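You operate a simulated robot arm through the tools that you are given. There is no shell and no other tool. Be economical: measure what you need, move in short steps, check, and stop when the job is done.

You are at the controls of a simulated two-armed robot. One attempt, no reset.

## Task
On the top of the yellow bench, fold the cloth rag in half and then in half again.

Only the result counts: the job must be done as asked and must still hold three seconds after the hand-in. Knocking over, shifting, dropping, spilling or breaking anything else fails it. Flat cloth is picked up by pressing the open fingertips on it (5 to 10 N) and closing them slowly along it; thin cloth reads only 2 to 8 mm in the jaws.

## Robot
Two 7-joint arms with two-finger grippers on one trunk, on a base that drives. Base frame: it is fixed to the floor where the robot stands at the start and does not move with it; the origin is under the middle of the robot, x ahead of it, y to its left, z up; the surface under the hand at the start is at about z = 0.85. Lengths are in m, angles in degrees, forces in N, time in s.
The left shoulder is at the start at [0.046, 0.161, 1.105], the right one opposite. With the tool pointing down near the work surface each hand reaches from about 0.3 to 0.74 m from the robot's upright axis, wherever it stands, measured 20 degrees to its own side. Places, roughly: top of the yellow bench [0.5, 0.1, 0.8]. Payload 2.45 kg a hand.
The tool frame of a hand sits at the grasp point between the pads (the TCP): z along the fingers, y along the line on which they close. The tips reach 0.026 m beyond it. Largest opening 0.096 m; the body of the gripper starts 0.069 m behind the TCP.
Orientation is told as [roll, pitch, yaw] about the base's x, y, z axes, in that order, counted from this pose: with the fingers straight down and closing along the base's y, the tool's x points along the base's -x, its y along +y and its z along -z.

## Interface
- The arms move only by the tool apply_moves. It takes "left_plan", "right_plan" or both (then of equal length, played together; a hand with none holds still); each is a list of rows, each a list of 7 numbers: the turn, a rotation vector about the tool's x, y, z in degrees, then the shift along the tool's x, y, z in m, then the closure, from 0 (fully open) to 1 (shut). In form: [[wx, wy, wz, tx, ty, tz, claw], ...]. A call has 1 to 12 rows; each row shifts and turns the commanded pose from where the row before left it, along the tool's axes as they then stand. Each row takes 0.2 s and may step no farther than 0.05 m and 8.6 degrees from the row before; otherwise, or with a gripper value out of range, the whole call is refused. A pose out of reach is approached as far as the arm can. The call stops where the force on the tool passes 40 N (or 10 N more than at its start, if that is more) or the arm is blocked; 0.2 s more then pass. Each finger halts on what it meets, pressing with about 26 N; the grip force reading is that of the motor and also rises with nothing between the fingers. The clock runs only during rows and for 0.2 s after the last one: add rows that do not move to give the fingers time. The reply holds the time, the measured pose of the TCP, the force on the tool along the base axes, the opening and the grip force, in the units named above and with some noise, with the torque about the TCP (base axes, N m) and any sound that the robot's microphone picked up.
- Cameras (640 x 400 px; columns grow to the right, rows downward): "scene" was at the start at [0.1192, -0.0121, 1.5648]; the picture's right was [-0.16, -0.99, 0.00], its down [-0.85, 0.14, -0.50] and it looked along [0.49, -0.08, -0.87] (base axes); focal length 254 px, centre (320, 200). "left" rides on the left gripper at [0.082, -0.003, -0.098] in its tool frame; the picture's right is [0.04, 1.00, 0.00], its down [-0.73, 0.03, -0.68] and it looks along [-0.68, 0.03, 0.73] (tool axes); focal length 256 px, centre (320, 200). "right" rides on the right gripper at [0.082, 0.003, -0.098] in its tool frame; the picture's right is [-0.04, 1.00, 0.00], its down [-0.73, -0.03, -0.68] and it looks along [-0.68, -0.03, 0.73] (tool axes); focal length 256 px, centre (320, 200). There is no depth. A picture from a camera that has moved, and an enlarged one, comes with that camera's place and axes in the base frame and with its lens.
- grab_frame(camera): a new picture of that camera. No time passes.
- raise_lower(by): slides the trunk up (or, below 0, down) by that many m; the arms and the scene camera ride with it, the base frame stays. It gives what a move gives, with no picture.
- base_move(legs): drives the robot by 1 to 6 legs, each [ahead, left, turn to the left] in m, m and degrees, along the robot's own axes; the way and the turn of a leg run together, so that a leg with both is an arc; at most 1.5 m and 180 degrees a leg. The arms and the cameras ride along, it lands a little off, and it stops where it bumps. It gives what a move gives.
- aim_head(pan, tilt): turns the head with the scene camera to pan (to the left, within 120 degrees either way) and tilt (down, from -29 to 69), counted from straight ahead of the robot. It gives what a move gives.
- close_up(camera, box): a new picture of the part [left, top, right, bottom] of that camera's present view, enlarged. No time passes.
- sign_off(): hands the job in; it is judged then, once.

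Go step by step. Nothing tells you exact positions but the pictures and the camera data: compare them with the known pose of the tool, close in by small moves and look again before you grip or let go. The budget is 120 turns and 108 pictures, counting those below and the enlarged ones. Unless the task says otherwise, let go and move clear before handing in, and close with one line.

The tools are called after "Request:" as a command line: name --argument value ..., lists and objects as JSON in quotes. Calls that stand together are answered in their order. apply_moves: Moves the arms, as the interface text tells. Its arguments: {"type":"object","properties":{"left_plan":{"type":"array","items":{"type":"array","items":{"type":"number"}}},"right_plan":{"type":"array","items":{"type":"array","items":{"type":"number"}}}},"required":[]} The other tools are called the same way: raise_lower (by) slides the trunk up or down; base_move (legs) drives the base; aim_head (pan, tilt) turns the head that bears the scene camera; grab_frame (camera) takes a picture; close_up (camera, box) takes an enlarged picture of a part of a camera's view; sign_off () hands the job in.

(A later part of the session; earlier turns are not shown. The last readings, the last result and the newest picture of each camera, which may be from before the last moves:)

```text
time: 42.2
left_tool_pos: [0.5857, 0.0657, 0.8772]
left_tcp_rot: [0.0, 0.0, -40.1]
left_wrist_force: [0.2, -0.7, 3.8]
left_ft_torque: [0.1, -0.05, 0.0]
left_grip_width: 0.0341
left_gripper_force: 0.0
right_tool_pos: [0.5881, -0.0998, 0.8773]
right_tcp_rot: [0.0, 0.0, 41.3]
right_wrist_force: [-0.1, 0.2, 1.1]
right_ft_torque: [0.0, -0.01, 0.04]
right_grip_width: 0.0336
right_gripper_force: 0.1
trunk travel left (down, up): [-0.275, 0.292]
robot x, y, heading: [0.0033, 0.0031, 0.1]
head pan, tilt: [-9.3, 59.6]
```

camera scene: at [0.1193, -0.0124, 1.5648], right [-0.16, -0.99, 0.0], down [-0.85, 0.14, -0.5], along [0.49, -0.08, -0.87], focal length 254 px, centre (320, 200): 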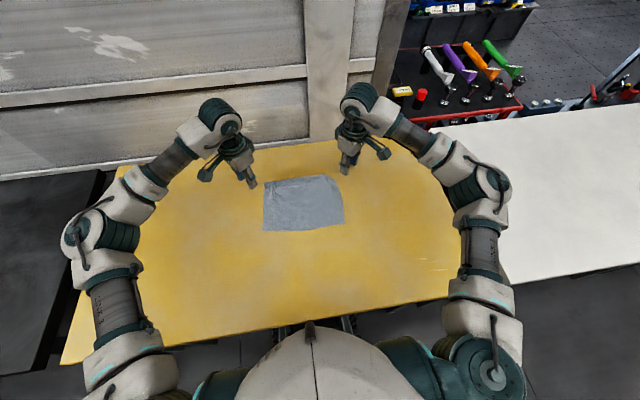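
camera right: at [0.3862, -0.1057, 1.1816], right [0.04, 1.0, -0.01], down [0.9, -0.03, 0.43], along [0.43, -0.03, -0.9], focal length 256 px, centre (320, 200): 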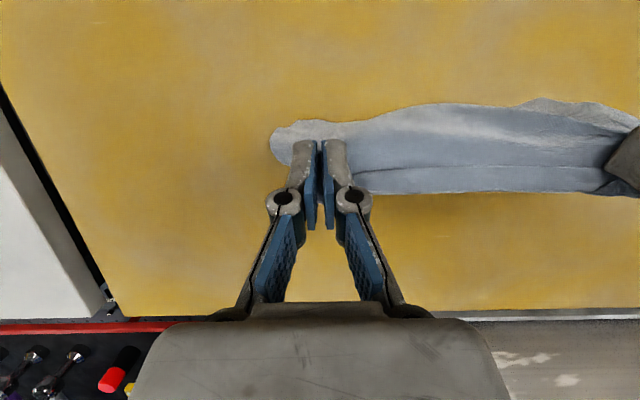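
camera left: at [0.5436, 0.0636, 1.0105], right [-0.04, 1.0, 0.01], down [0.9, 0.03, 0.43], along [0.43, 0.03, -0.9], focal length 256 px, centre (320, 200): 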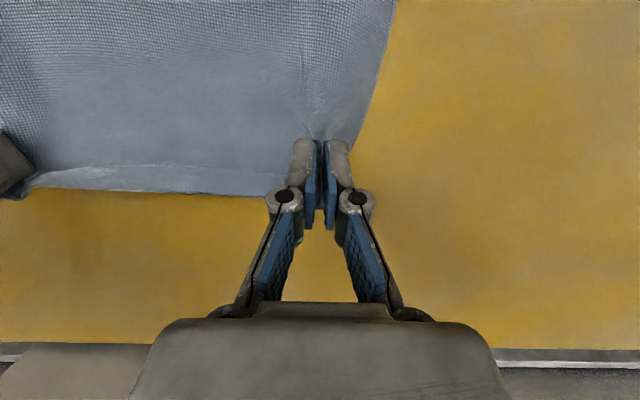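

Light contact on both. I'll press slightly more and open slowly to spread the flaps outward.

Request:
apply_moves --left_plan '[[0, 0, 0, 0, 0, 0.0007, 0.65], [0, 0, 0, 0, 0, 0, 0.6], [0, 0, 0, 0, 0, 0, 0.55], [0, 0, 0, 0, 0, 0, 0.5], [0, 0, 0, 0, 0, 0, 0.45], [0, 0, 0, 0, 0, 0, 0.4], [0, 0, 0, 0, 0, 0, 0.35], [0, 0, 0, 0, 0, 0, 0.3], [0, 0, 0, 0, 0, 0, 0.25], [0, 0, 0, 0, 0, 0, 0.2], [0, 0, 0, 0, 0, 0, 0.1], [0, 0, 0, 0, 0, 0, 0.1]]' --right_plan '[[0, 0, 0, 0, 0, 0.001, 0.65], [0, 0, 0, 0, 0, 0, 0.6], [0, 0, 0, 0, 0, 0, 0.55], [0, 0, 0, 0, 0, 0, 0.5], [0, 0, 0, 0, 0, 0, 0.45], [0, 0, 0, 0, 0, 0, 0.4], [0, 0, 0, 0, 0, 0, 0.35], [0, 0, 0, 0, 0, 0, 0.3], [0, 0, 0, 0, 0, 0, 0.25], [0, 0, 0, 0, 0, 0, 0.2], [0, 0, 0, 0, 0, 0, 0.1], [0, 0, 0, 0, 0, 0, 0.1]]'

Request:
grab_frame --camera "left"

Request:
grab_frame --camera "right"

```text
time: 44.8
left_tool_pos: [0.5851, 0.0658, 0.8759]
left_tcp_rot: [0.0, 0.0, -40.1]
left_wrist_force: [-0.9, 0.1, 0.5]
left_ft_torque: [-0.03, 0.02, 0.02]
left_grip_width: 0.0864
left_gripper_force: 0.1
right_tool_pos: [0.5891, -0.0989, 0.8758]
right_tcp_rot: [0.0, 0.0, 41.3]
right_wrist_force: [-0.1, 0.2, 0.6]
right_ft_torque: [0.0, 0.0, 0.0]
right_grip_width: 0.0865
right_gripper_force: 0.0
trunk travel left (down, up): [-0.275, 0.292]
robot x, y, heading: [-0.0022, 0.0001, -0.1]
head pan, tilt: [-9.3, 59.6]
```

```text
44 pictures are left
camera left: at [0.5218, 0.1155, 0.9747], right [0.61, 0.79, 0.0], down [0.58, -0.45, 0.68], along [0.54, -0.42, -0.73], focal length 256 px, centre (320, 200)
```

left: 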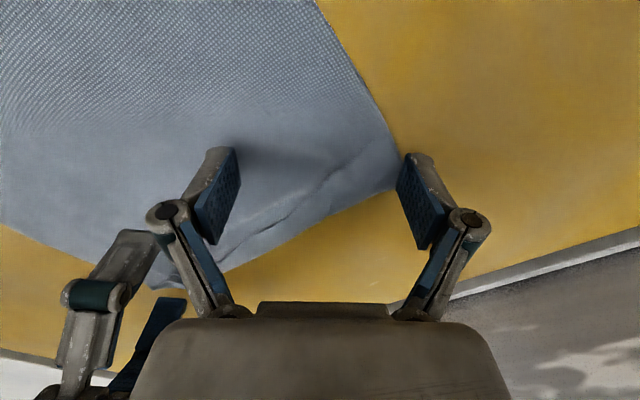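

```text
43 pictures are left
camera right: at [0.5244, -0.1503, 0.9747], right [-0.63, 0.78, 0.0], down [0.57, 0.46, 0.68], along [0.53, 0.43, -0.73], focal length 256 px, centre (320, 200)
```

right: 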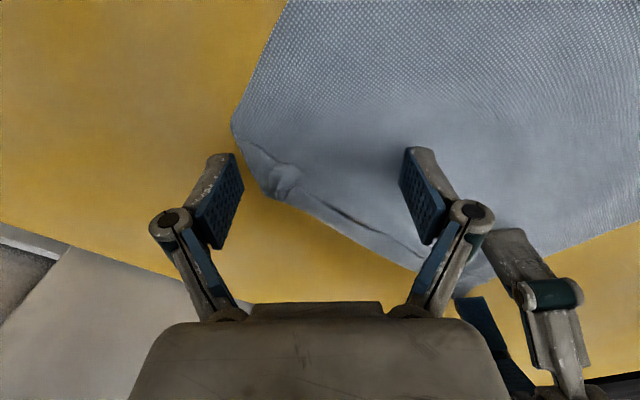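

The spreading worked well, especially on the left. I'll lift, back off and inspect.

Request:
apply_moves --left_plan '[[0, 0, 0, 0, 0, -0.03, 0.1], [0, 0, 0, 0, 0, -0.04, 0.1], [0, 0, 0, 0.04, 0, -0.02, 0.4], [0, 0, 0, 0.03, 0.02, 0, 0.65]]' --right_plan '[[0, 0, 0, 0, 0, -0.03, 0.1], [0, 0, 0, 0, 0, -0.04, 0.1], [0, 0, 0, 0.04, 0, -0.02, 0.4], [0, 0, 0, 0.03, -0.02, 0, 0.65]]'

Request:
close_up --camera "scene" --box '[255, 155, 351, 235]'

Request:
grab_frame --camera "left"

Request:
grab_frame --camera "right"

```text
time: 45.8
left_tool_pos: [0.5437, 0.1252, 0.9666]
left_tcp_rot: [0.0, 0.0, -40.1]
left_wrist_force: [-0.3, -0.2, 0.7]
left_ft_torque: [0.01, 0.03, 0.01]
left_grip_width: 0.0334
left_gripper_force: 0.1
right_tool_pos: [0.5465, -0.1618, 0.9646]
right_tcp_rot: [0.1, 0.0, 41.3]
right_wrist_force: [0.1, -0.5, -0.7]
right_ft_torque: [0.03, 0.01, -0.02]
right_grip_width: 0.0335
right_gripper_force: 0.0
trunk travel left (down, up): [-0.275, 0.292]
robot x, y, heading: [-0.0012, -0.0003, 0.0]
head pan, tilt: [-9.3, 59.6]
```

```text
5.00 times, centred on (303, 195) of scene
camera zoom: at [0.1189, -0.0124, 1.5648], right [-0.16, -0.99, 0.0], down [-0.85, 0.14, -0.5], along [0.49, -0.08, -0.87], focal length 1268 px, centre (405, 225)
```

zoom: 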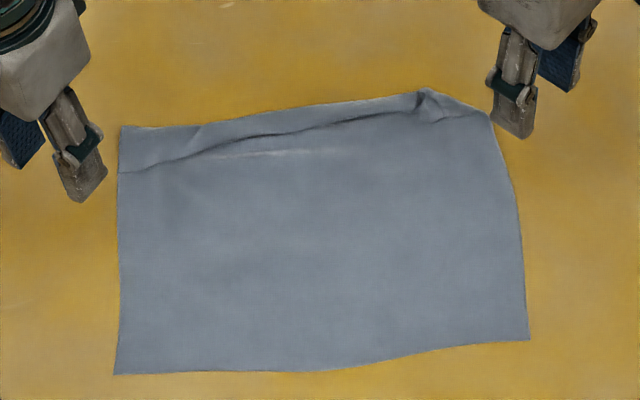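

```text
41 pictures are left
camera left: at [0.4804, 0.1751, 1.0654], right [0.61, 0.79, 0.0], down [0.58, -0.45, 0.68], along [0.54, -0.42, -0.73], focal length 256 px, centre (320, 200)
```

left: 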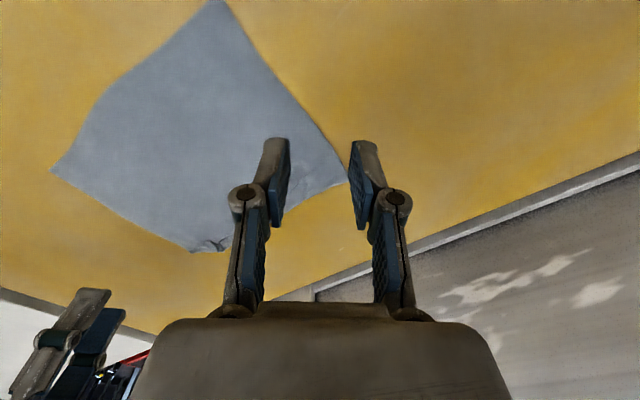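

```text
40 pictures are left
camera right: at [0.4837, -0.2124, 1.0638], right [-0.63, 0.78, 0.0], down [0.57, 0.46, 0.68], along [0.53, 0.43, -0.73], focal length 256 px, centre (320, 200)
```

right: 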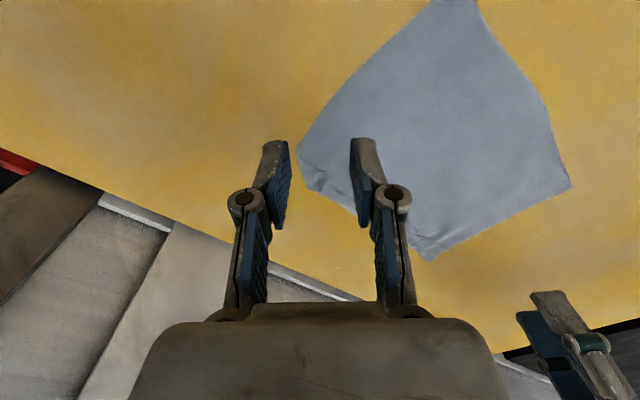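

Much flatter. One more spread with a firmer press should help, so I'll zoom on the flap first.

Request:
close_up --camera "scene" --box '[270, 165, 350, 195]'

```text
8.00 times, centred on (310, 180) of scene
camera zoom: at [0.1189, -0.0124, 1.5648], right [-0.16, -0.99, 0.0], down [-0.85, 0.14, -0.5], along [0.49, -0.08, -0.87], focal length 2028 px, centre (400, 360)
```

zoom: 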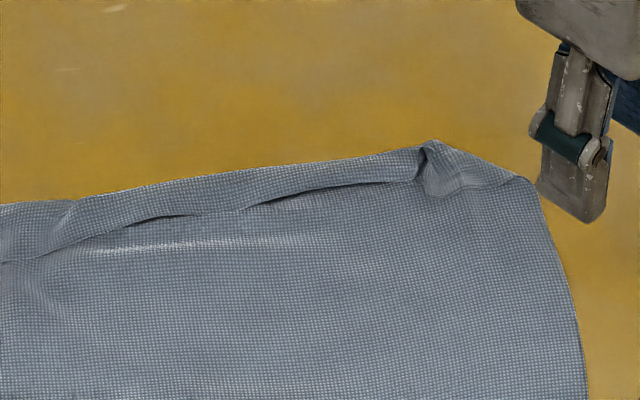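

Request:
apply_moves --left_plan '[[0, 0, 0, -0.037, -0.008, 0, 0.65], [0, 0, 0, -0.037, -0.008, 0, 0.65], [0, 0, 0, 0, 0, 0.04, 0.65], [0, 0, 0, 0, 0, 0.04, 0.65], [0, 0, 0, 0, 0, 0.006, 0.65], [0, 0, 0, 0, 0, 0.003, 0.65], [0, 0, 0, 0, 0, 0.001, 0.65], [0, 0, 0, 0, 0, 0, 0.65]]' --right_plan '[[0, 0, 0, -0.037, 0.008, 0, 0.65], [0, 0, 0, -0.037, 0.008, 0, 0.65], [0, 0, 0, 0, 0, 0.04, 0.65], [0, 0, 0, 0, 0, 0.038, 0.65], [0, 0, 0, 0, 0, 0.006, 0.65], [0, 0, 0, 0, 0, 0.003, 0.65], [0, 0, 0, 0, 0, 0.001, 0.65], [0, 0, 0, 0, 0, 0, 0.65]]'

```text
time: 47.6
left_tool_pos: [0.5918, 0.0673, 0.8773]
left_tcp_rot: [0.1, -0.1, -40.1]
left_wrist_force: [0.4, -1.3, 6.3]
left_ft_torque: [0.09, -0.07, -0.04]
left_grip_width: 0.0338
left_gripper_force: 0.1
right_tool_pos: [0.5933, -0.1014, 0.8786]
right_tcp_rot: [0.0, 0.1, 41.3]
right_wrist_force: [0.2, -0.5, 0.6]
right_ft_torque: [0.0, -0.05, 0.02]
right_grip_width: 0.0335
right_gripper_force: 0.1
trunk travel left (down, up): [-0.275, 0.292]
robot x, y, heading: [0.0024, 0.0013, 0.2]
head pan, tilt: [-9.3, 59.6]
```

Request:
apply_moves --left_plan '[[0, 0, 0, 0, 0, 0.001, 0.65], [0, 0, 0, 0, 0, 0.0007, 0.63], [0, 0, 0, 0, 0, 0.0002, 0.58], [0, 0, 0, 0, 0, 0.0002, 0.53], [0, 0, 0, 0, 0, 0.0002, 0.48], [0, 0, 0, 0, 0, 0.0002, 0.43], [0, 0, 0, 0, 0, 0.0002, 0.38], [0, 0, 0, 0, 0, 0.0002, 0.33], [0, 0, 0, 0, 0, 0, 0.28], [0, 0, 0, 0, 0, 0, 0.2], [0, 0, 0, 0, 0, 0, 0.12], [0, 0, 0, 0, 0, 0, 0.05]]' --right_plan '[[0, 0, 0, 0, 0, 0.0018, 0.65], [0, 0, 0, 0, 0, 0.0012, 0.63], [0, 0, 0, 0, 0, 0.0002, 0.58], [0, 0, 0, 0, 0, 0.0002, 0.53], [0, 0, 0, 0, 0, 0.0002, 0.48], [0, 0, 0, 0, 0, 0.0002, 0.43], [0, 0, 0, 0, 0, 0.0002, 0.38], [0, 0, 0, 0, 0, 0.0002, 0.33], [0, 0, 0, 0, 0, 0, 0.28], [0, 0, 0, 0, 0, 0, 0.2], [0, 0, 0, 0, 0, 0, 0.12], [0, 0, 0, 0, 0, 0, 0.05]]'

Request:
close_up --camera "scene" --box '[255, 155, 351, 235]'

Request:
grab_frame --camera "left"

Request:
grab_frame --camera "right"

```text
time: 50.2
left_tool_pos: [0.5911, 0.066, 0.874]
left_tcp_rot: [0.0, 0.0, -40.1]
left_wrist_force: [-0.2, 0.3, -0.5]
left_ft_torque: [0.02, 0.0, 0.0]
left_grip_width: 0.0912
left_gripper_force: 0.1
right_tool_pos: [0.5948, -0.0991, 0.8753]
right_tcp_rot: [0.0, -0.1, 41.3]
right_wrist_force: [0.6, -1.0, -0.7]
right_ft_torque: [-0.02, 0.0, -0.01]
right_grip_width: 0.0915
right_gripper_force: 0.0
trunk travel left (down, up): [-0.275, 0.292]
robot x, y, heading: [0.0017, 0.0006, 0.1]
head pan, tilt: [-9.3, 59.6]
```

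```text
5.00 times, centred on (303, 195) of scene
camera zoom: at [0.1199, -0.0124, 1.5648], right [-0.16, -0.99, 0.0], down [-0.85, 0.14, -0.5], along [0.49, -0.08, -0.87], focal length 1268 px, centre (405, 225)
```

zoom: 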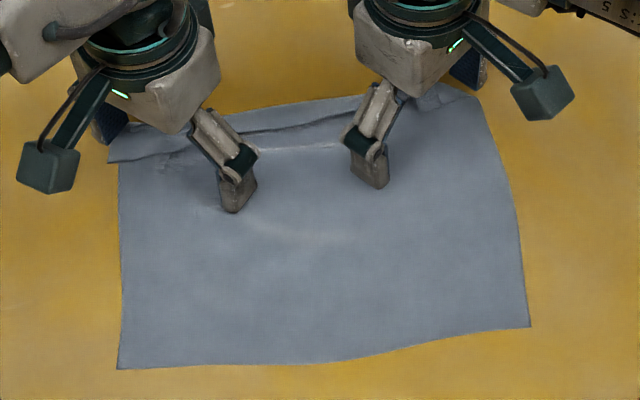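

```text
37 pictures are left
camera left: at [0.5273, 0.1155, 0.9718], right [0.61, 0.79, 0.0], down [0.58, -0.45, 0.68], along [0.54, -0.42, -0.73], focal length 256 px, centre (320, 200)
```

left: 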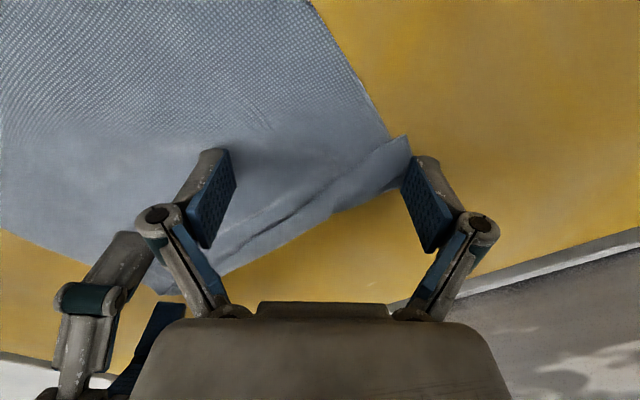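

```text
36 pictures are left
camera right: at [0.5301, -0.1506, 0.9728], right [-0.63, 0.78, 0.0], down [0.57, 0.46, 0.68], along [0.53, 0.43, -0.73], focal length 256 px, centre (320, 200)
```

right: 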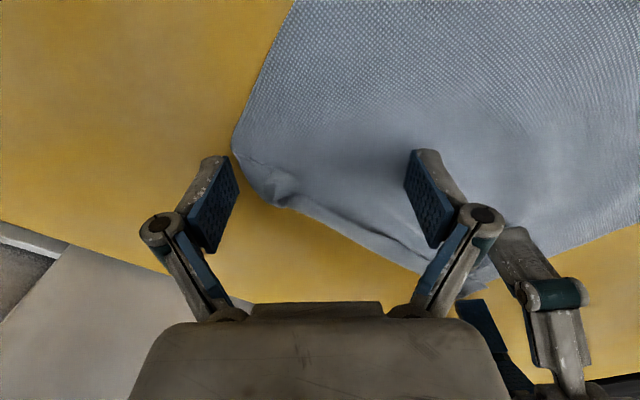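

The left corner flap got dragged outward rather than unrolled. I'll close the fingertips and sweep the flap forward (+x) with light pressure at both corners.

Request:
apply_moves --left_plan '[[0, 0, 0, 0, 0, -0.025, 0.3], [0, 0, 0, 0.0053, 0.0203, 0, 0.7], [0, 0, 0, 0, 0, 0, 1], [0, 0, 0, 0, 0, 0, 1], [0, 0, 0, 0, 0, 0.015, 1], [0, 0, 0, 0, 0, 0.005, 1], [0, 0, 0, 0, 0, 0.001, 1], [0, 0, 0, 0, 0, 0.0, 1]]' --right_plan '[[0, 0, 0, 0, 0, -0.025, 0.3], [0, 0, 0, 0.0073, -0.0189, 0, 0.7], [0, 0, 0, 0, 0, 0, 1], [0, 0, 0, 0, 0, 0, 1], [0, 0, 0, 0, 0, 0.015, 1], [0, 0, 0, 0, 0, 0.006, 1], [0, 0, 0, 0, 0, 0.001, 1], [0, 0, 0, 0, 0, 0.0, 1]]'

Request:
close_up --camera "left" --box '[200, 60, 440, 210]'

Request:
close_up --camera "right" --box '[200, 60, 440, 210]'

```text
time: 52.0
left_tool_pos: [0.6006, 0.0844, 0.8776]
left_tcp_rot: [0.0, 0.0, -40.2]
left_wrist_force: [0.9, 1.0, -0.1]
left_ft_torque: [0.03, -0.01, 0.0]
left_grip_width: 0.0
left_gripper_force: 26.5
right_tool_pos: [0.6016, -0.1185, 0.8772]
right_tcp_rot: [0.1, 0.0, 41.2]
right_wrist_force: [-0.2, 0.1, 0.1]
right_ft_torque: [-0.03, 0.06, 0.01]
right_grip_width: 0.0001
right_gripper_force: 26.6
trunk travel left (down, up): [-0.275, 0.292]
robot x, y, heading: [-0.0008, 0.0032, -0.0]
head pan, tilt: [-9.3, 59.6]
```

```text
2.67 times, centred on (320, 135) of left
camera zoom: at [0.5365, 0.1353, 0.9756], right [0.61, 0.79, 0.0], down [0.58, -0.45, 0.68], along [0.54, -0.42, -0.73], focal length 683 px, centre (320, 373)
```

zoom: 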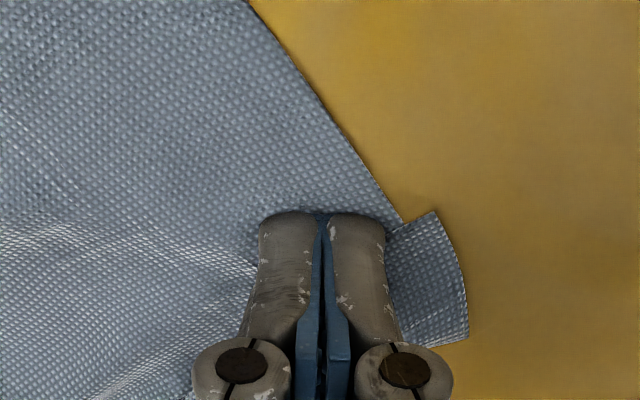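

```text
2.67 times, centred on (320, 135) of right
camera zoom: at [0.5371, -0.1697, 0.9754], right [-0.63, 0.78, 0.0], down [0.57, 0.46, 0.68], along [0.53, 0.43, -0.73], focal length 683 px, centre (320, 373)
```

zoom: 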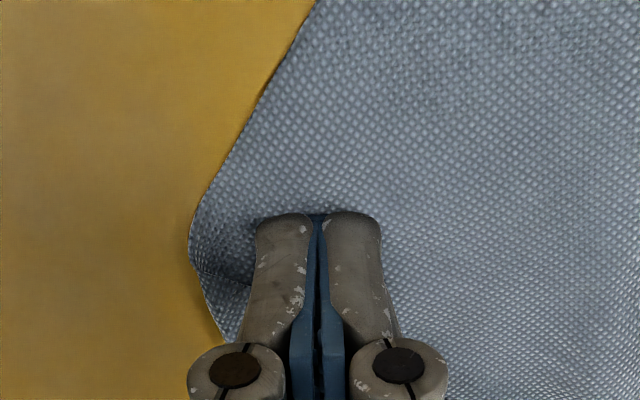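

Request:
apply_moves --left_plan '[[0, 0, 0, 0, 0, 0.001, 1], [0, 0, 0, 0, 0, 0.001, 1], [0, 0, 0, -0.0077, 0.0064, 0, 1], [0, 0, 0, -0.0077, 0.0064, 0, 1], [0, 0, 0, -0.0077, 0.0064, 0, 1], [0, 0, 0, -0.0077, 0.0064, 0, 1], [0, 0, 0, -0.0077, 0.0064, 0, 1], [0, 0, 0, 0, 0, 0, 1]]' --right_plan '[[0, 0, 0, 0, 0, 0.001, 1], [0, 0, 0, 0, 0, 0.001, 1], [0, 0, 0, -0.0075, -0.0066, 0, 1], [0, 0, 0, -0.0075, -0.0066, 0, 1], [0, 0, 0, -0.0075, -0.0066, 0, 1], [0, 0, 0, -0.0075, -0.0066, 0, 1], [0, 0, 0, -0.0075, -0.0066, 0, 1], [0, 0, 0, 0, 0, 0, 1]]'

Request:
close_up --camera "left" --box '[80, 0, 480, 250]'

Request:
close_up --camera "right" --box '[160, 0, 560, 250]'

```text
time: 53.8
left_tool_pos: [0.6097, 0.0859, 0.8759]
left_tcp_rot: [0.0, 0.0, -40.0]
left_wrist_force: [-1.0, -0.4, 4.2]
left_ft_torque: [0.0, -0.02, 0.0]
left_grip_width: 0.0
left_gripper_force: 26.0
left hand out of reach, approached as far as the arm can: row 4, 5, 6, 7
right_tool_pos: [0.6002, -0.1178, 0.8763]
right_tcp_rot: [0.0, -0.1, 41.3]
right_wrist_force: [1.8, -0.2, 10.3]
right_ft_torque: [0.04, -0.15, -0.01]
right_grip_width: 0.0001
right_gripper_force: 26.1
right hand out of reach, approached as far as the arm can: row 3, 4, 5, 6, 7
trunk travel left (down, up): [-0.275, 0.292]
robot x, y, heading: [0.0038, -0.0034, 0.0]
head pan, tilt: [-9.3, 59.6]
```

```text
1.60 times, centred on (280, 125) of left
camera zoom: at [0.5456, 0.1348, 0.9748], right [0.61, 0.79, 0.0], down [0.58, -0.45, 0.68], along [0.54, -0.42, -0.73], focal length 410 px, centre (384, 320)
```

zoom: 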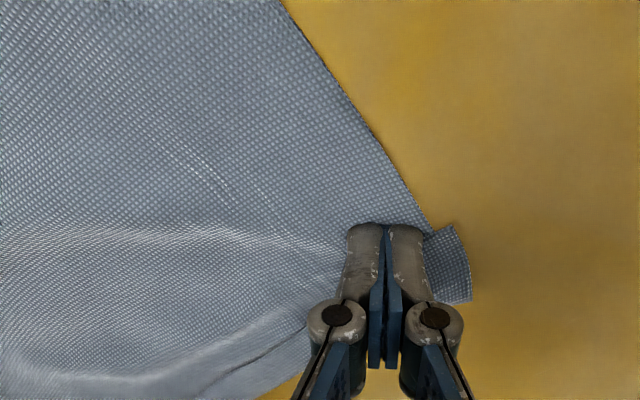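

```text
1.60 times, centred on (360, 125) of right
camera zoom: at [0.5364, -0.1696, 0.9746], right [-0.63, 0.78, 0.0], down [0.57, 0.46, 0.68], along [0.53, 0.43, -0.73], focal length 410 px, centre (256, 320)
```

zoom: 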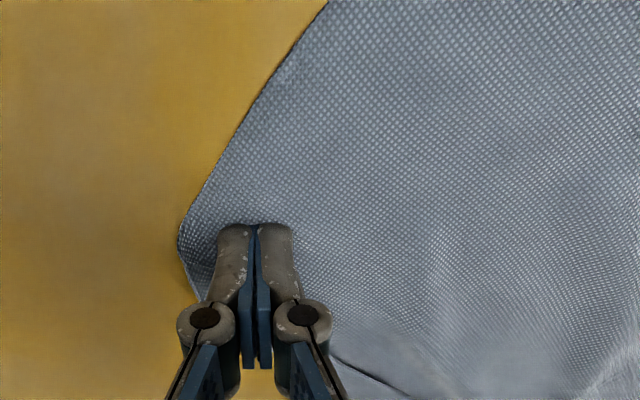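

Sweeping mostly dragged the sheet and I'm at the reach limit with this yaw. I'll lift, turn the hands back to zero yaw for more reach, and look again.

Request:
apply_moves --left_plan '[[0, 0, 0, 0, 0, -0.03, 1], [0, 0, 0, 0, 0, -0.03, 1], [0, 0, -8, 0, 0.01, 0, 1], [0, 0, -8, 0, 0.01, 0, 1], [0, 0, -8, 0, 0, 0, 1], [0, 0, -8, 0, 0, 0, 1], [0, 0, -8, 0.02, 0.02, 0, 1], [0, 0, 0, 0.02, 0.02, 0, 1]]' --right_plan '[[0, 0, 0, 0, 0, -0.03, 1], [0, 0, 0, 0, 0, -0.03, 1], [0, 0, 8.2, 0, -0.01, 0, 1], [0, 0, 8.2, 0, -0.01, 0, 1], [0, 0, 8.2, 0, 0, 0, 1], [0, 0, 8.2, 0, 0, 0, 1], [0, 0, 8.2, 0.02, -0.02, 0, 1], [0, 0, 0, 0.02, -0.02, 0, 1]]'

Request:
close_up --camera "scene" --box '[255, 155, 351, 235]'

Request:
close_up --camera "left" --box '[140, 60, 380, 210]'

```text
time: 55.6
left_tool_pos: [0.585, 0.144, 0.9357]
left_tcp_rot: [0.0, -0.1, -0.1]
left_wrist_force: [0.2, -0.4, 0.5]
left_ft_torque: [0.0, -0.02, 0.0]
left_grip_width: 0.0
left_gripper_force: 26.5
right_tool_pos: [0.5752, -0.1772, 0.936]
right_tcp_rot: [-0.1, 0.0, 0.2]
right_wrist_force: [0.5, -0.2, -0.1]
right_ft_torque: [0.03, -0.03, 0.02]
right_grip_width: 0.0001
right_gripper_force: 25.5
trunk travel left (down, up): [-0.275, 0.292]
robot x, y, heading: [-0.0011, -0.0012, 0.1]
head pan, tilt: [-9.3, 59.6]
```

```text
5.00 times, centred on (303, 195) of scene
camera zoom: at [0.118, -0.0123, 1.565], right [-0.16, -0.99, 0.0], down [-0.85, 0.14, -0.5], along [0.5, -0.08, -0.87], focal length 1268 px, centre (405, 225)
```

zoom: 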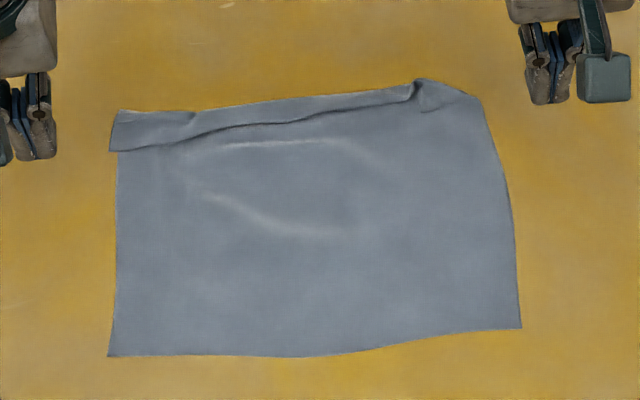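

```text
2.67 times, centred on (260, 135) of left
camera zoom: at [0.5038, 0.1397, 1.0344], right [-0.04, 1.0, 0.0], down [0.73, 0.03, 0.68], along [0.68, 0.03, -0.73], focal length 683 px, centre (480, 373)
```

zoom: 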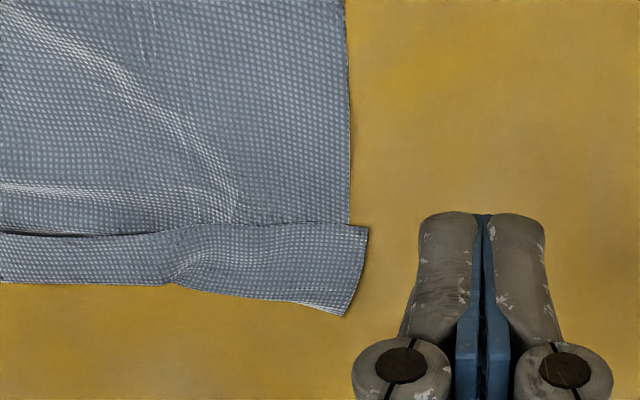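

The hem is now uniform. I'll look at the right corner and then try pinching just the flap layer with light pressure.

Request:
close_up --camera "right" --box '[260, 60, 500, 210]'

```text
2.67 times, centred on (380, 135) of right
camera zoom: at [0.4929, -0.174, 1.0348], right [0.04, 1.0, 0.0], down [0.73, -0.03, 0.68], along [0.68, -0.02, -0.73], focal length 683 px, centre (160, 373)
```

zoom: 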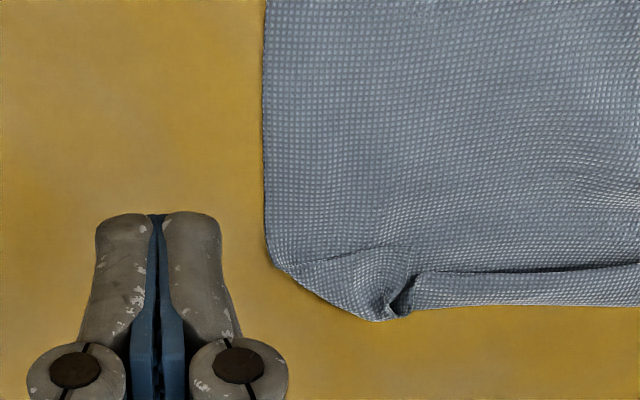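

Request:
apply_moves --left_plan '[[0, 0, 0, -0.0225, -0.0295, 0, 0.79], [0, 0, 0, -0.0225, -0.0295, 0, 0.79], [0, 0, 0, 0, 0, 0.025, 0.79], [0, 0, 0, 0, 0, 0.025, 0.79], [0, 0, 0, 0, 0, 0.003, 0.79], [0, 0, 0, 0, 0, 0, 0.79]]' --right_plan '[[0, 0, 0, -0.0235, 0.036, 0, 0.83], [0, 0, 0, -0.0235, 0.036, 0, 0.83], [0, 0, 0, 0, 0, 0.025, 0.83], [0, 0, 0, 0, 0, 0.025, 0.83], [0, 0, 0, 0, 0, 0.001, 0.83], [0, 0, 0, 0, 0, 0, 0.83]]'

Request:
close_up --camera "left" --box '[200, 60, 440, 210]'

Request:
close_up --camera "right" --box '[200, 60, 440, 210]'

```text
time: 57.0
left_tool_pos: [0.6296, 0.0852, 0.8821]
left_tcp_rot: [0.0, 0.1, 0.0]
left_wrist_force: [0.0, 0.1, -0.3]
left_ft_torque: [-0.01, -0.01, -0.02]
left_grip_width: 0.02
left_gripper_force: 0.1
right_tool_pos: [0.6222, -0.1052, 0.8837]
right_tcp_rot: [0.1, 0.2, 0.3]
right_wrist_force: [0.3, -0.8, 0.6]
right_ft_torque: [-0.03, -0.03, -0.02]
right_grip_width: 0.0163
right_gripper_force: 0.1
trunk travel left (down, up): [-0.275, 0.292]
robot x, y, heading: [0.0016, -0.002, -0.0]
head pan, tilt: [-9.3, 59.6]
```

```text
2.67 times, centred on (320, 135) of left
camera zoom: at [0.5498, 0.0817, 0.9811], right [-0.04, 1.0, 0.0], down [0.73, 0.03, 0.68], along [0.68, 0.03, -0.73], focal length 683 px, centre (320, 373)
```

zoom: 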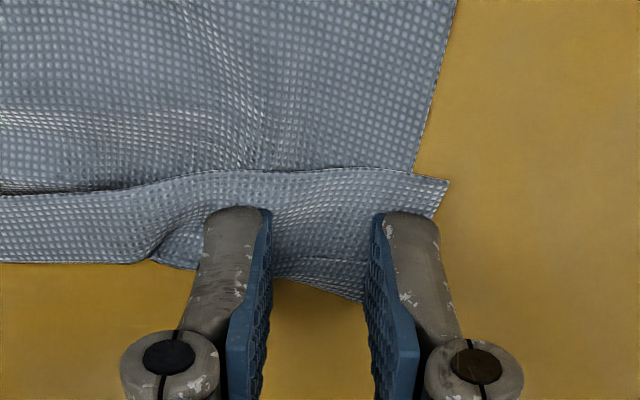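

```text
2.67 times, centred on (320, 135) of right
camera zoom: at [0.541, -0.1019, 0.9821], right [0.03, 1.0, 0.0], down [0.73, -0.03, 0.68], along [0.68, -0.02, -0.73], focal length 683 px, centre (320, 373)
```

zoom: 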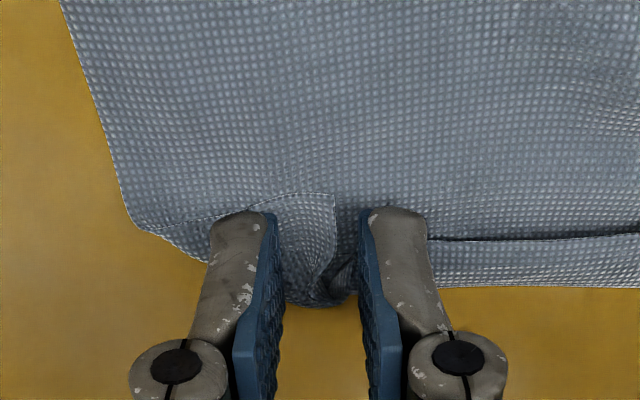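

Request:
apply_moves --left_plan '[[0, 0, 0, 0.007, 0, 0, 0.79], [0, 0, 0, 0, 0, 0.0015, 0.79], [0, 0, 0, 0, 0, 0.001, 0.79], [0, 0, 0, 0, 0, 0, 0.79]]' --right_plan '[[0, 0, 0, 0.003, -0.013, 0, 0.83], [0, 0, 0, 0, 0, 0.002, 0.83], [0, 0, 0, 0, 0, 0.001, 0.83], [0, 0, 0, 0, 0, 0, 0.83]]'

```text
time: 58.0
left_tool_pos: [0.6224, 0.0843, 0.8801]
left_tcp_rot: [0.0, 0.0, -0.1]
left_wrist_force: [0.7, 0.3, 0.5]
left_ft_torque: [0.02, -0.01, 0.0]
left_grip_width: 0.0202
left_gripper_force: 0.1
right_tool_pos: [0.6204, -0.1185, 0.8817]
right_tcp_rot: [0.0, 0.0, 0.2]
right_wrist_force: [-0.3, -0.3, 0.8]
right_ft_torque: [-0.03, 0.01, 0.04]
right_grip_width: 0.0167
right_gripper_force: 0.1
trunk travel left (down, up): [-0.275, 0.292]
robot x, y, heading: [0.0025, 0.0012, 0.1]
head pan, tilt: [-9.3, 59.6]
```

Request:
apply_moves --left_plan '[[0, 0, 0, 0, 0, 0.001, 0.79], [0, 0, 0, 0, 0, 0.0005, 0.79], [0, 0, 0, 0, 0, 0, 0.79]]' --right_plan '[[0, 0, 0, 0, 0, 0.001, 0.83], [0, 0, 0, 0, 0, 0.001, 0.83], [0, 0, 0, 0, 0, 0, 0.83]]'

```text
time: 58.8
left_tool_pos: [0.6233, 0.0842, 0.8794]
left_tcp_rot: [0.0, 0.0, -0.1]
left_wrist_force: [0.4, -0.3, 0.0]
left_ft_torque: [-0.03, -0.03, 0.03]
left_grip_width: 0.02
left_gripper_force: 0.0
right_tool_pos: [0.62, -0.1166, 0.8799]
right_tcp_rot: [0.0, 0.0, 0.3]
right_wrist_force: [-0.1, 0.6, 1.3]
right_ft_torque: [0.02, 0.03, 0.02]
right_grip_width: 0.0162
right_gripper_force: 0.1
trunk travel left (down, up): [-0.275, 0.292]
robot x, y, heading: [-0.0002, -0.0022, -0.0]
head pan, tilt: [-9.3, 59.6]
```

Request:
apply_moves --left_plan '[[0, 0, 0, 0, 0, 0.001, 0.79], [0, 0, 0, 0, 0, 0.0007, 0.79], [0, 0, 0, 0, 0, 0, 0.79]]' --right_plan '[[0, 0, 0, 0, 0, 0.001, 0.83], [0, 0, 0, 0, 0, 0.0005, 0.83], [0, 0, 0, 0, 0, 0, 0.83]]'

```text
time: 59.6
left_tool_pos: [0.6228, 0.0846, 0.8776]
left_tcp_rot: [-0.2, -0.2, 0.0]
left_wrist_force: [0.9, 0.7, 4.6]
left_ft_torque: [0.02, -0.01, -0.03]
left_grip_width: 0.0202
left_gripper_force: 0.1
right_tool_pos: [0.6199, -0.1181, 0.8782]
right_tcp_rot: [-0.1, 0.0, 0.3]
right_wrist_force: [-0.2, 0.3, 2.7]
right_ft_torque: [0.03, -0.03, 0.03]
right_grip_width: 0.0162
right_gripper_force: 0.0
trunk travel left (down, up): [-0.275, 0.292]
robot x, y, heading: [0.0005, -0.0006, -0.0]
head pan, tilt: [-9.3, 59.6]
```

Light contact (about 5 and 3 N). Closing slowly, then a small lift to see whether only the flap is held.

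Request:
apply_moves --left_plan '[[0, 0, 0, 0, 0, 0, 0.82], [0, 0, 0, 0, 0, 0, 0.85], [0, 0, 0, 0, 0, 0, 0.88], [0, 0, 0, 0, 0, -0.0003, 0.91], [0, 0, 0, 0, 0, -0.0003, 0.94], [0, 0, 0, 0, 0, 0, 0.97], [0, 0, 0, 0, 0, 0, 1], [0, 0, 0, 0, 0, 0, 1], [0, 0, 0, 0, 0, -0.01, 1], [0, 0, 0, 0, 0, -0.015, 1], [0, 0, 0, 0, 0, 0, 1]]' --right_plan '[[0, 0, 0, 0, 0, 0.0003, 0.85], [0, 0, 0, 0, 0, 0, 0.87], [0, 0, 0, 0, 0, 0, 0.89], [0, 0, 0, 0, 0, 0, 0.91], [0, 0, 0, 0, 0, 0, 0.94], [0, 0, 0, 0, 0, 0, 0.97], [0, 0, 0, 0, 0, 0, 1], [0, 0, 0, 0, 0, 0, 1], [0, 0, 0, 0, 0, -0.01, 1], [0, 0, 0, 0, 0, -0.015, 1], [0, 0, 0, 0, 0, 0, 1]]'

Request:
close_up --camera "left" --box '[160, 40, 480, 240]'

Request:
close_up --camera "right" --box '[160, 40, 480, 240]'

```text
time: 62.0
left_tool_pos: [0.6231, 0.0839, 0.9033]
left_tcp_rot: [0.0, 0.0, -0.1]
left_wrist_force: [-0.8, 0.1, -0.9]
left_ft_torque: [0.01, 0.0, 0.03]
left_grip_width: 0.0001
left_gripper_force: 25.8
right_tool_pos: [0.6201, -0.1187, 0.9017]
right_tcp_rot: [0.0, 0.2, 0.3]
right_wrist_force: [0.0, -0.6, 2.5]
right_ft_torque: [0.05, 0.01, 0.0]
right_grip_width: 0.0026
right_gripper_force: 25.0
trunk travel left (down, up): [-0.275, 0.292]
robot x, y, heading: [0.0006, 0.005, 0.0]
head pan, tilt: [-9.3, 59.6]
```

```text
2.00 times, centred on (320, 140) of left
camera zoom: at [0.5428, 0.0815, 1.0009], right [-0.04, 1.0, 0.0], down [0.73, 0.03, 0.68], along [0.68, 0.03, -0.73], focal length 512 px, centre (320, 320)
```

zoom: 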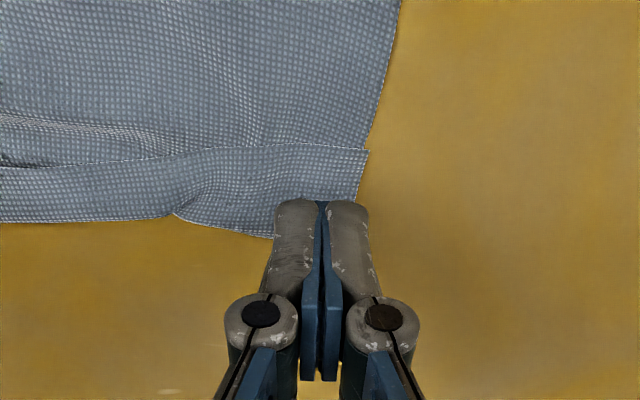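

```text
2.00 times, centred on (320, 140) of right
camera zoom: at [0.5386, -0.1153, 1.0005], right [0.03, 1.0, 0.0], down [0.74, -0.03, 0.68], along [0.68, -0.02, -0.74], focal length 512 px, centre (320, 320)
```

zoom: 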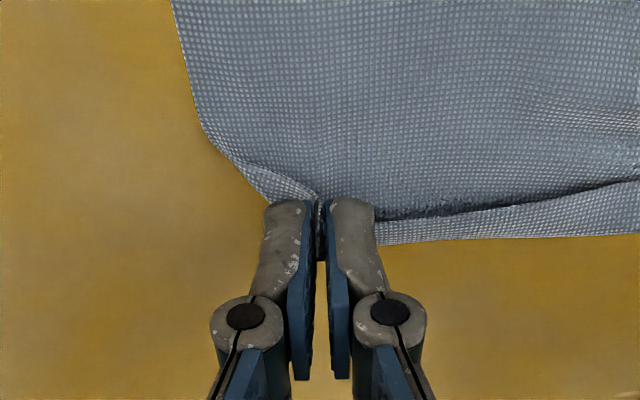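

The left slipped off while the right holds something. I'll retry the left with firmer pressure.

Request:
apply_moves --left_plan '[[0, 0, 0, 0, 0, 0, 0.76], [0, 0, 0, 0, 0, 0, 0.76], [0, 0, 0, 0, 0, 0.02, 0.76], [0, 0, 0, 0, 0, 0.005, 0.76], [0, 0, 0, 0, 0, 0.001, 0.76], [0, 0, 0, 0, 0, 0.0005, 0.76], [0, 0, 0, 0, 0, 0, 0.76]]'

```text
time: 63.6
left_tool_pos: [0.6235, 0.0844, 0.8779]
left_tcp_rot: [0.0, -0.2, -0.1]
left_wrist_force: [1.9, 0.1, 9.5]
left_ft_torque: [-0.12, 0.0, 0.02]
left_grip_width: 0.0232
left_gripper_force: 0.1
right_tool_pos: [0.6188, -0.1186, 0.9026]
right_tcp_rot: [0.0, 0.0, 0.3]
right_wrist_force: [-1.1, 0.5, -1.0]
right_ft_torque: [0.04, 0.01, -0.02]
right_grip_width: 0.0019
right_gripper_force: 23.6
trunk travel left (down, up): [-0.275, 0.292]
robot x, y, heading: [-0.0031, 0.006, -0.0]
head pan, tilt: [-9.3, 59.6]
```

Request:
apply_moves --left_plan '[[0, 0, 0, 0, 0, 0, 0.79], [0, 0, 0, 0, 0, 0, 0.82], [0, 0, 0, 0, 0, 0, 0.85], [0, 0, 0, 0, 0, 0, 0.88], [0, 0, 0, 0, 0, 0, 0.91], [0, 0, 0, 0, 0, 0, 0.94], [0, 0, 0, 0, 0, 0, 0.97], [0, 0, 0, 0, 0, 0, 1], [0, 0, 0, 0, 0, 0, 1], [0, 0, 0, 0, 0, -0.01, 1], [0, 0, 0, 0, 0, -0.015, 1], [0, 0, 0, 0, 0, 0, 1]]'

Request:
close_up --camera "left" --box '[160, 40, 480, 240]'

Request:
close_up --camera "scene" --box '[255, 145, 351, 225]'

```text
time: 66.2
left_tool_pos: [0.6245, 0.0845, 0.8999]
left_tcp_rot: [0.1, 0.1, -0.1]
left_wrist_force: [0.6, 0.2, -0.5]
left_ft_torque: [-0.15, -0.03, -0.01]
left_grip_width: 0.0027
left_gripper_force: 30.9
right_tool_pos: [0.6208, -0.1187, 0.9019]
right_tcp_rot: [0.0, 0.1, 0.2]
right_wrist_force: [1.0, 0.2, 1.9]
right_ft_torque: [0.0, 0.0, 0.0]
right_grip_width: 0.0018
right_gripper_force: 30.0
trunk travel left (down, up): [-0.275, 0.292]
robot x, y, heading: [0.0026, 0.0014, -0.1]
head pan, tilt: [-9.3, 59.6]
```

```text
2.00 times, centred on (320, 140) of left
camera zoom: at [0.5425, 0.0815, 0.9994], right [-0.04, 1.0, 0.0], down [0.73, 0.03, 0.68], along [0.68, 0.03, -0.73], focal length 512 px, centre (320, 320)
```

zoom: 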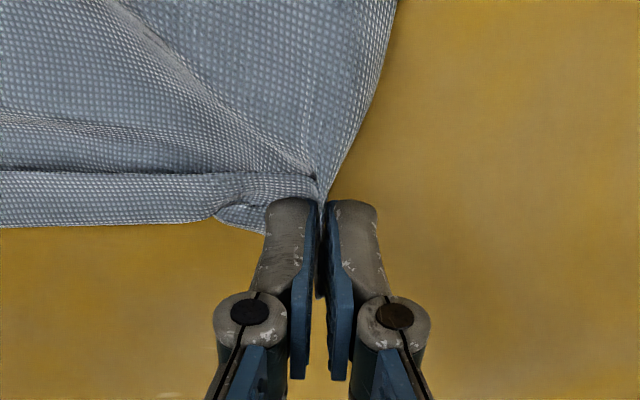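

```text
5.00 times, centred on (303, 185) of scene
camera zoom: at [0.1204, -0.0123, 1.5647], right [-0.16, -0.99, 0.0], down [-0.85, 0.14, -0.5], along [0.49, -0.08, -0.87], focal length 1268 px, centre (405, 275)
```

zoom: 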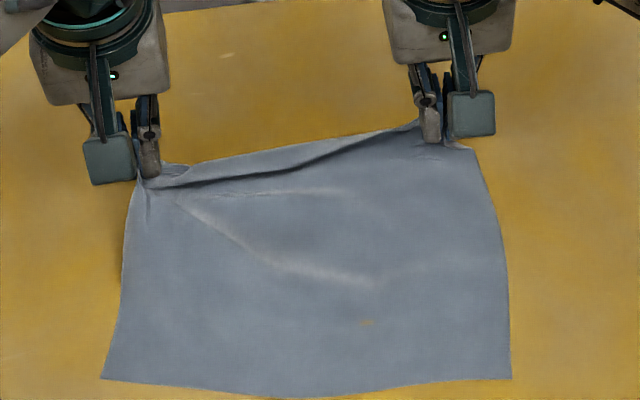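

Both layers came along again. While holding it I'll raise the far edge several centimetres and release quickly, to see if the flap springs open as it falls.

Request:
apply_moves --left_plan '[[0, 0, 0, 0.008, 0, -0.03, 1], [0, 0, 0, 0.012, 0, -0.035, 1], [0, 0, 0, 0, 0, 0, 1], [0, 0, 0, 0, 0, 0, 0.4], [0, 0, 0, 0, 0, 0, 0.4], [0, 0, 0, 0, 0, 0, 0.4], [0, 0, 0, -0.02, 0.03, -0.03, 0.4]]' --right_plan '[[0, 0, 0, 0.008, 0, -0.03, 1], [0, 0, 0, 0.012, 0, -0.035, 1], [0, 0, 0, 0, 0, 0, 1], [0, 0, 0, 0, 0, 0, 0.4], [0, 0, 0, 0, 0, 0, 0.4], [0, 0, 0, 0, 0, 0, 0.4], [0, 0, 0, -0.02, -0.03, -0.03, 0.4]]'

Request:
close_up --camera "scene" --box '[255, 145, 351, 225]'

```text
time: 67.8
left_tool_pos: [0.6237, 0.1145, 0.9971]
left_tcp_rot: [0.0, 0.0, -0.1]
left_wrist_force: [-0.4, 0.0, 0.3]
left_ft_torque: [0.02, 0.0, -0.01]
left_grip_width: 0.0578
left_gripper_force: 0.1
right_tool_pos: [0.6191, -0.1477, 0.9972]
right_tcp_rot: [0.0, 0.1, 0.5]
right_wrist_force: [0.3, 0.2, -0.7]
right_ft_torque: [0.01, -0.04, -0.03]
right_grip_width: 0.0576
right_gripper_force: 0.0
trunk travel left (down, up): [-0.275, 0.292]
robot x, y, heading: [-0.0014, -0.0034, -0.1]
head pan, tilt: [-9.3, 59.6]
```

```text
5.00 times, centred on (303, 185) of scene
camera zoom: at [0.1188, -0.0123, 1.565], right [-0.16, -0.99, 0.0], down [-0.85, 0.14, -0.5], along [0.49, -0.08, -0.87], focal length 1268 px, centre (405, 275)
```

zoom: 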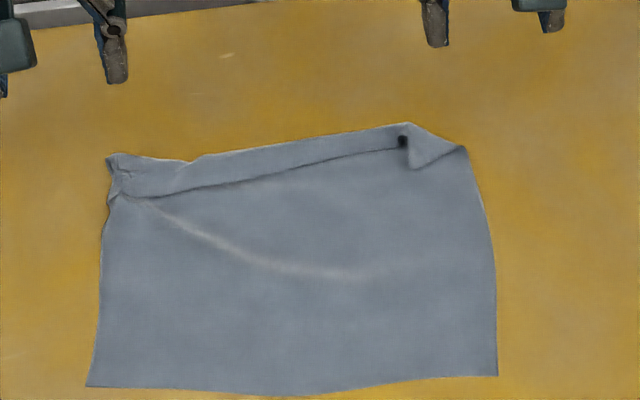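

The flap didn't spring open. Another idea: lift the cloth by its clean near edge until it hangs vertically, so the flap at the bottom falls open by gravity. I'll move both hands over the near corners.

Request:
apply_moves --left_plan '[[0, 0, 0, 0.0308, -0.0059, 0.0134, 0.4], [0, 0, 0, 0.0308, -0.0059, 0.0134, 0.5], [0, 0, 0, 0.0308, -0.0059, 0.0134, 0.5], [0, 0, 0, 0.0308, -0.0059, 0.0134, 0.5], [0, 0, 0, 0.0308, -0.0059, 0.0134, 0.5], [0, 0, 0, 0, 0, 0, 0.5]]' --right_plan '[[0, 0, 0, 0.0348, 0.0135, 0.0134, 0.4], [0, 0, 0, 0.0348, 0.0135, 0.0134, 0.5], [0, 0, 0, 0.0348, 0.0135, 0.0134, 0.5], [0, 0, 0, 0.0348, 0.0135, 0.0134, 0.5], [0, 0, 0, 0.0348, 0.0135, 0.0134, 0.5], [0, 0, 0, 0, 0, 0, 0.5]]'

Request:
grab_frame --camera "left"

Request:
grab_frame --camera "right"

```text
time: 69.2
left_tool_pos: [0.4689, 0.0866, 0.9286]
left_tcp_rot: [0.1, 0.0, 0.0]
left_wrist_force: [-0.7, 0.2, -0.4]
left_ft_torque: [-0.03, 0.02, -0.03]
left_grip_width: 0.0482
left_gripper_force: 0.0
right_tool_pos: [0.4445, -0.0804, 0.9303]
right_tcp_rot: [0.0, 0.2, 0.3]
right_wrist_force: [-0.2, 0.0, -0.3]
right_ft_torque: [0.02, 0.01, 0.04]
right_grip_width: 0.048
right_gripper_force: 0.0
trunk travel left (down, up): [-0.275, 0.292]
robot x, y, heading: [0.0011, -0.0021, -0.0]
head pan, tilt: [-9.3, 59.6]
```

```text
21 pictures are left
camera left: at [0.3882, 0.0826, 1.0275], right [-0.04, 1.0, 0.0], down [0.73, 0.03, 0.68], along [0.68, 0.03, -0.73], focal length 256 px, centre (320, 200)
```

left: 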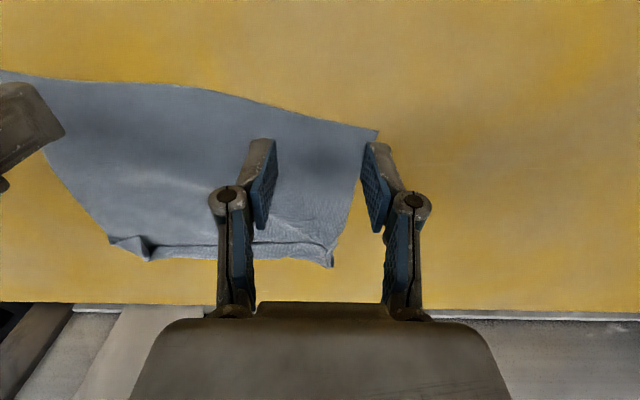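

```text
20 pictures are left
camera right: at [0.3625, -0.0774, 1.0288], right [0.03, 1.0, 0.0], down [0.73, -0.03, 0.68], along [0.68, -0.02, -0.73], focal length 256 px, centre (320, 200)
```

right: 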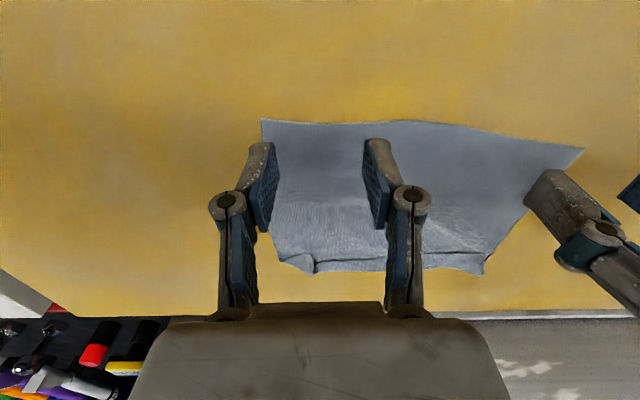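

Request:
apply_moves --left_plan '[[0, 0, 0, -0.004, 0.0055, 0, 0.5], [0, 0, 0, 0, 0, 0.025, 0.5], [0, 0, 0, 0, 0, 0.02, 0.5], [0, 0, 0, 0, 0, 0.005, 0.5], [0, 0, 0, 0, 0, 0.002, 0.5], [0, 0, 0, 0, 0, 0.001, 0.5], [0, 0, 0, 0, 0, 0, 0.5]]' --right_plan '[[0, 0, 0, -0.0045, -0.0045, 0, 0.5], [0, 0, 0, 0, 0, 0.025, 0.5], [0, 0, 0, 0, 0, 0.02, 0.5], [0, 0, 0, 0, 0, 0.006, 0.5], [0, 0, 0, 0, 0, 0.002, 0.5], [0, 0, 0, 0, 0, 0.001, 0.5], [0, 0, 0, 0, 0, 0, 0.5]]'

```text
time: 70.8
left_tool_pos: [0.4729, 0.0897, 0.8765]
left_tcp_rot: [0.0, 0.1, -0.2]
left_wrist_force: [0.6, 1.3, -1.0]
left_ft_torque: [0.01, 0.01, -0.02]
left_grip_width: 0.048
left_gripper_force: 0.2
right_tool_pos: [0.4499, -0.0858, 0.8775]
right_tcp_rot: [0.1, 0.0, 0.4]
right_wrist_force: [1.0, -0.4, 0.9]
right_ft_torque: [0.0, -0.03, 0.03]
right_grip_width: 0.048
right_gripper_force: 0.0
trunk travel left (down, up): [-0.275, 0.292]
robot x, y, heading: [-0.0019, 0.0027, 0.0]
head pan, tilt: [-9.3, 59.6]
```

Request:
apply_moves --left_plan '[[0, 0, 0, 0, 0, 0.0008, 0.5], [0, 0, 0, 0, 0, 0.0006, 0.5], [0, 0, 0, 0, 0, 0, 0.5]]' --right_plan '[[0, 0, 0, 0, 0, 0.001, 0.5], [0, 0, 0, 0, 0, 0.001, 0.5], [0, 0, 0, 0, 0, 0, 0.5]]'

Request:
grab_frame --camera "left"

```text
time: 71.6
left_tool_pos: [0.4728, 0.0909, 0.8764]
left_tcp_rot: [0.0, -0.2, -0.1]
left_wrist_force: [1.1, 0.1, 3.3]
left_ft_torque: [-0.04, -0.03, 0.01]
left_grip_width: 0.0485
left_gripper_force: 0.2
right_tool_pos: [0.4504, -0.0858, 0.8763]
right_tcp_rot: [0.1, -0.1, 0.2]
right_wrist_force: [0.4, 1.6, 9.5]
right_ft_torque: [-0.08, -0.07, -0.02]
right_grip_width: 0.0469
right_gripper_force: 0.0
trunk travel left (down, up): [-0.275, 0.292]
robot x, y, heading: [0.0007, 0.0006, 0.1]
head pan, tilt: [-9.3, 59.6]
```

```text
19 pictures are left
camera left: at [0.3915, 0.0878, 0.9741], right [-0.04, 1.0, 0.0], down [0.73, 0.03, 0.68], along [0.68, 0.03, -0.73], focal length 256 px, centre (320, 200)
```

left: 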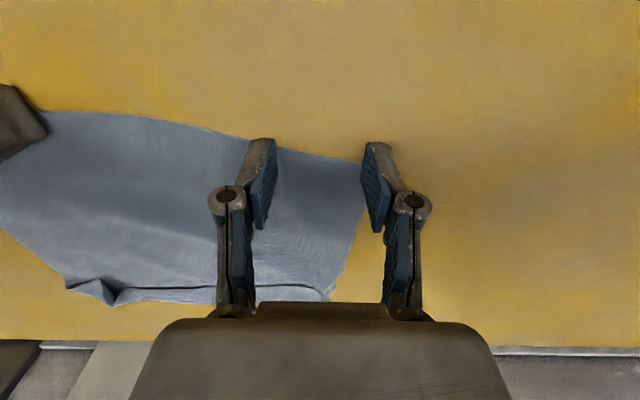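

The left outer finger is right at the corner; I'll shift it 12 mm inward, then close both slowly.

Request:
apply_moves --left_plan '[[0, 0, 0, 0, 0, -0.004, 0.5], [0, 0, 0, 0.003, -0.012, 0, 0.5], [0, 0, 0, 0, 0, 0.0025, 0.5], [0, 0, 0, 0, 0, 0.0015, 0.5], [0, 0, 0, 0, 0, 0.0006, 0.5], [0, 0, 0, 0, 0, 0, 0.5]]'

```text
time: 73.0
left_tool_pos: [0.4688, 0.0792, 0.8747]
left_tcp_rot: [0.0, -0.1, -0.1]
left_wrist_force: [0.1, -0.4, 9.5]
left_ft_torque: [-0.07, -0.03, 0.01]
left_grip_width: 0.049
left_gripper_force: 0.3
right_tool_pos: [0.448, -0.087, 0.8754]
right_tcp_rot: [0.0, 0.0, 0.3]
right_wrist_force: [-0.5, -0.6, 8.1]
right_ft_torque: [-0.01, -0.06, 0.02]
right_grip_width: 0.0481
right_gripper_force: 0.1
trunk travel left (down, up): [-0.275, 0.292]
robot x, y, heading: [0.0014, 0.0015, -0.1]
head pan, tilt: [-9.3, 59.6]
```

Request:
apply_moves --left_plan '[[0, 0, 0, 0, 0, 0, 0.54], [0, 0, 0, 0, 0, 0, 0.58], [0, 0, 0, 0, 0, 0, 0.62], [0, 0, 0, 0, 0, 0, 0.66], [0, 0, 0, 0, 0, 0, 0.7], [0, 0, 0, 0, 0, 0, 0.74], [0, 0, 0, 0, 0, 0, 0.78], [0, 0, 0, 0, 0, 0, 0.82], [0, 0, 0, 0, 0, 0, 0.87], [0, 0, 0, 0, 0, 0, 0.92], [0, 0, 0, 0, 0, 0, 0.97], [0, 0, 0, 0, 0, 0, 1.0]]' --right_plan '[[0, 0, 0, 0, 0, 0, 0.54], [0, 0, 0, 0, 0, 0, 0.58], [0, 0, 0, 0, 0, 0, 0.62], [0, 0, 0, 0, 0, 0, 0.66], [0, 0, 0, 0, 0, 0, 0.7], [0, 0, 0, 0, 0, 0, 0.74], [0, 0, 0, 0, 0, 0, 0.78], [0, 0, 0, 0, 0, 0, 0.82], [0, 0, 0, 0, 0, 0, 0.87], [0, 0, 0, 0, 0, 0, 0.92], [0, 0, 0, 0, 0, 0, 0.97], [0, 0, 0, 0, 0, 0, 1.0]]'

```text
time: 75.6
left_tool_pos: [0.4675, 0.0787, 0.8767]
left_tcp_rot: [-0.1, -0.3, -0.2]
left_wrist_force: [-1.9, -9.5, 23.0]
left_ft_torque: [-0.4, 0.0, -0.05]
left_grip_width: 0.0027
left_gripper_force: 25.9
right_tool_pos: [0.4478, -0.0859, 0.8769]
right_tcp_rot: [0.1, -0.2, 0.4]
right_wrist_force: [-0.4, 7.7, 27.5]
right_ft_torque: [0.14, -0.12, 0.08]
right_grip_width: 0.004
right_gripper_force: 25.5
trunk travel left (down, up): [-0.275, 0.292]
robot x, y, heading: [0.0024, -0.0012, -0.1]
head pan, tilt: [-9.3, 59.6]
```

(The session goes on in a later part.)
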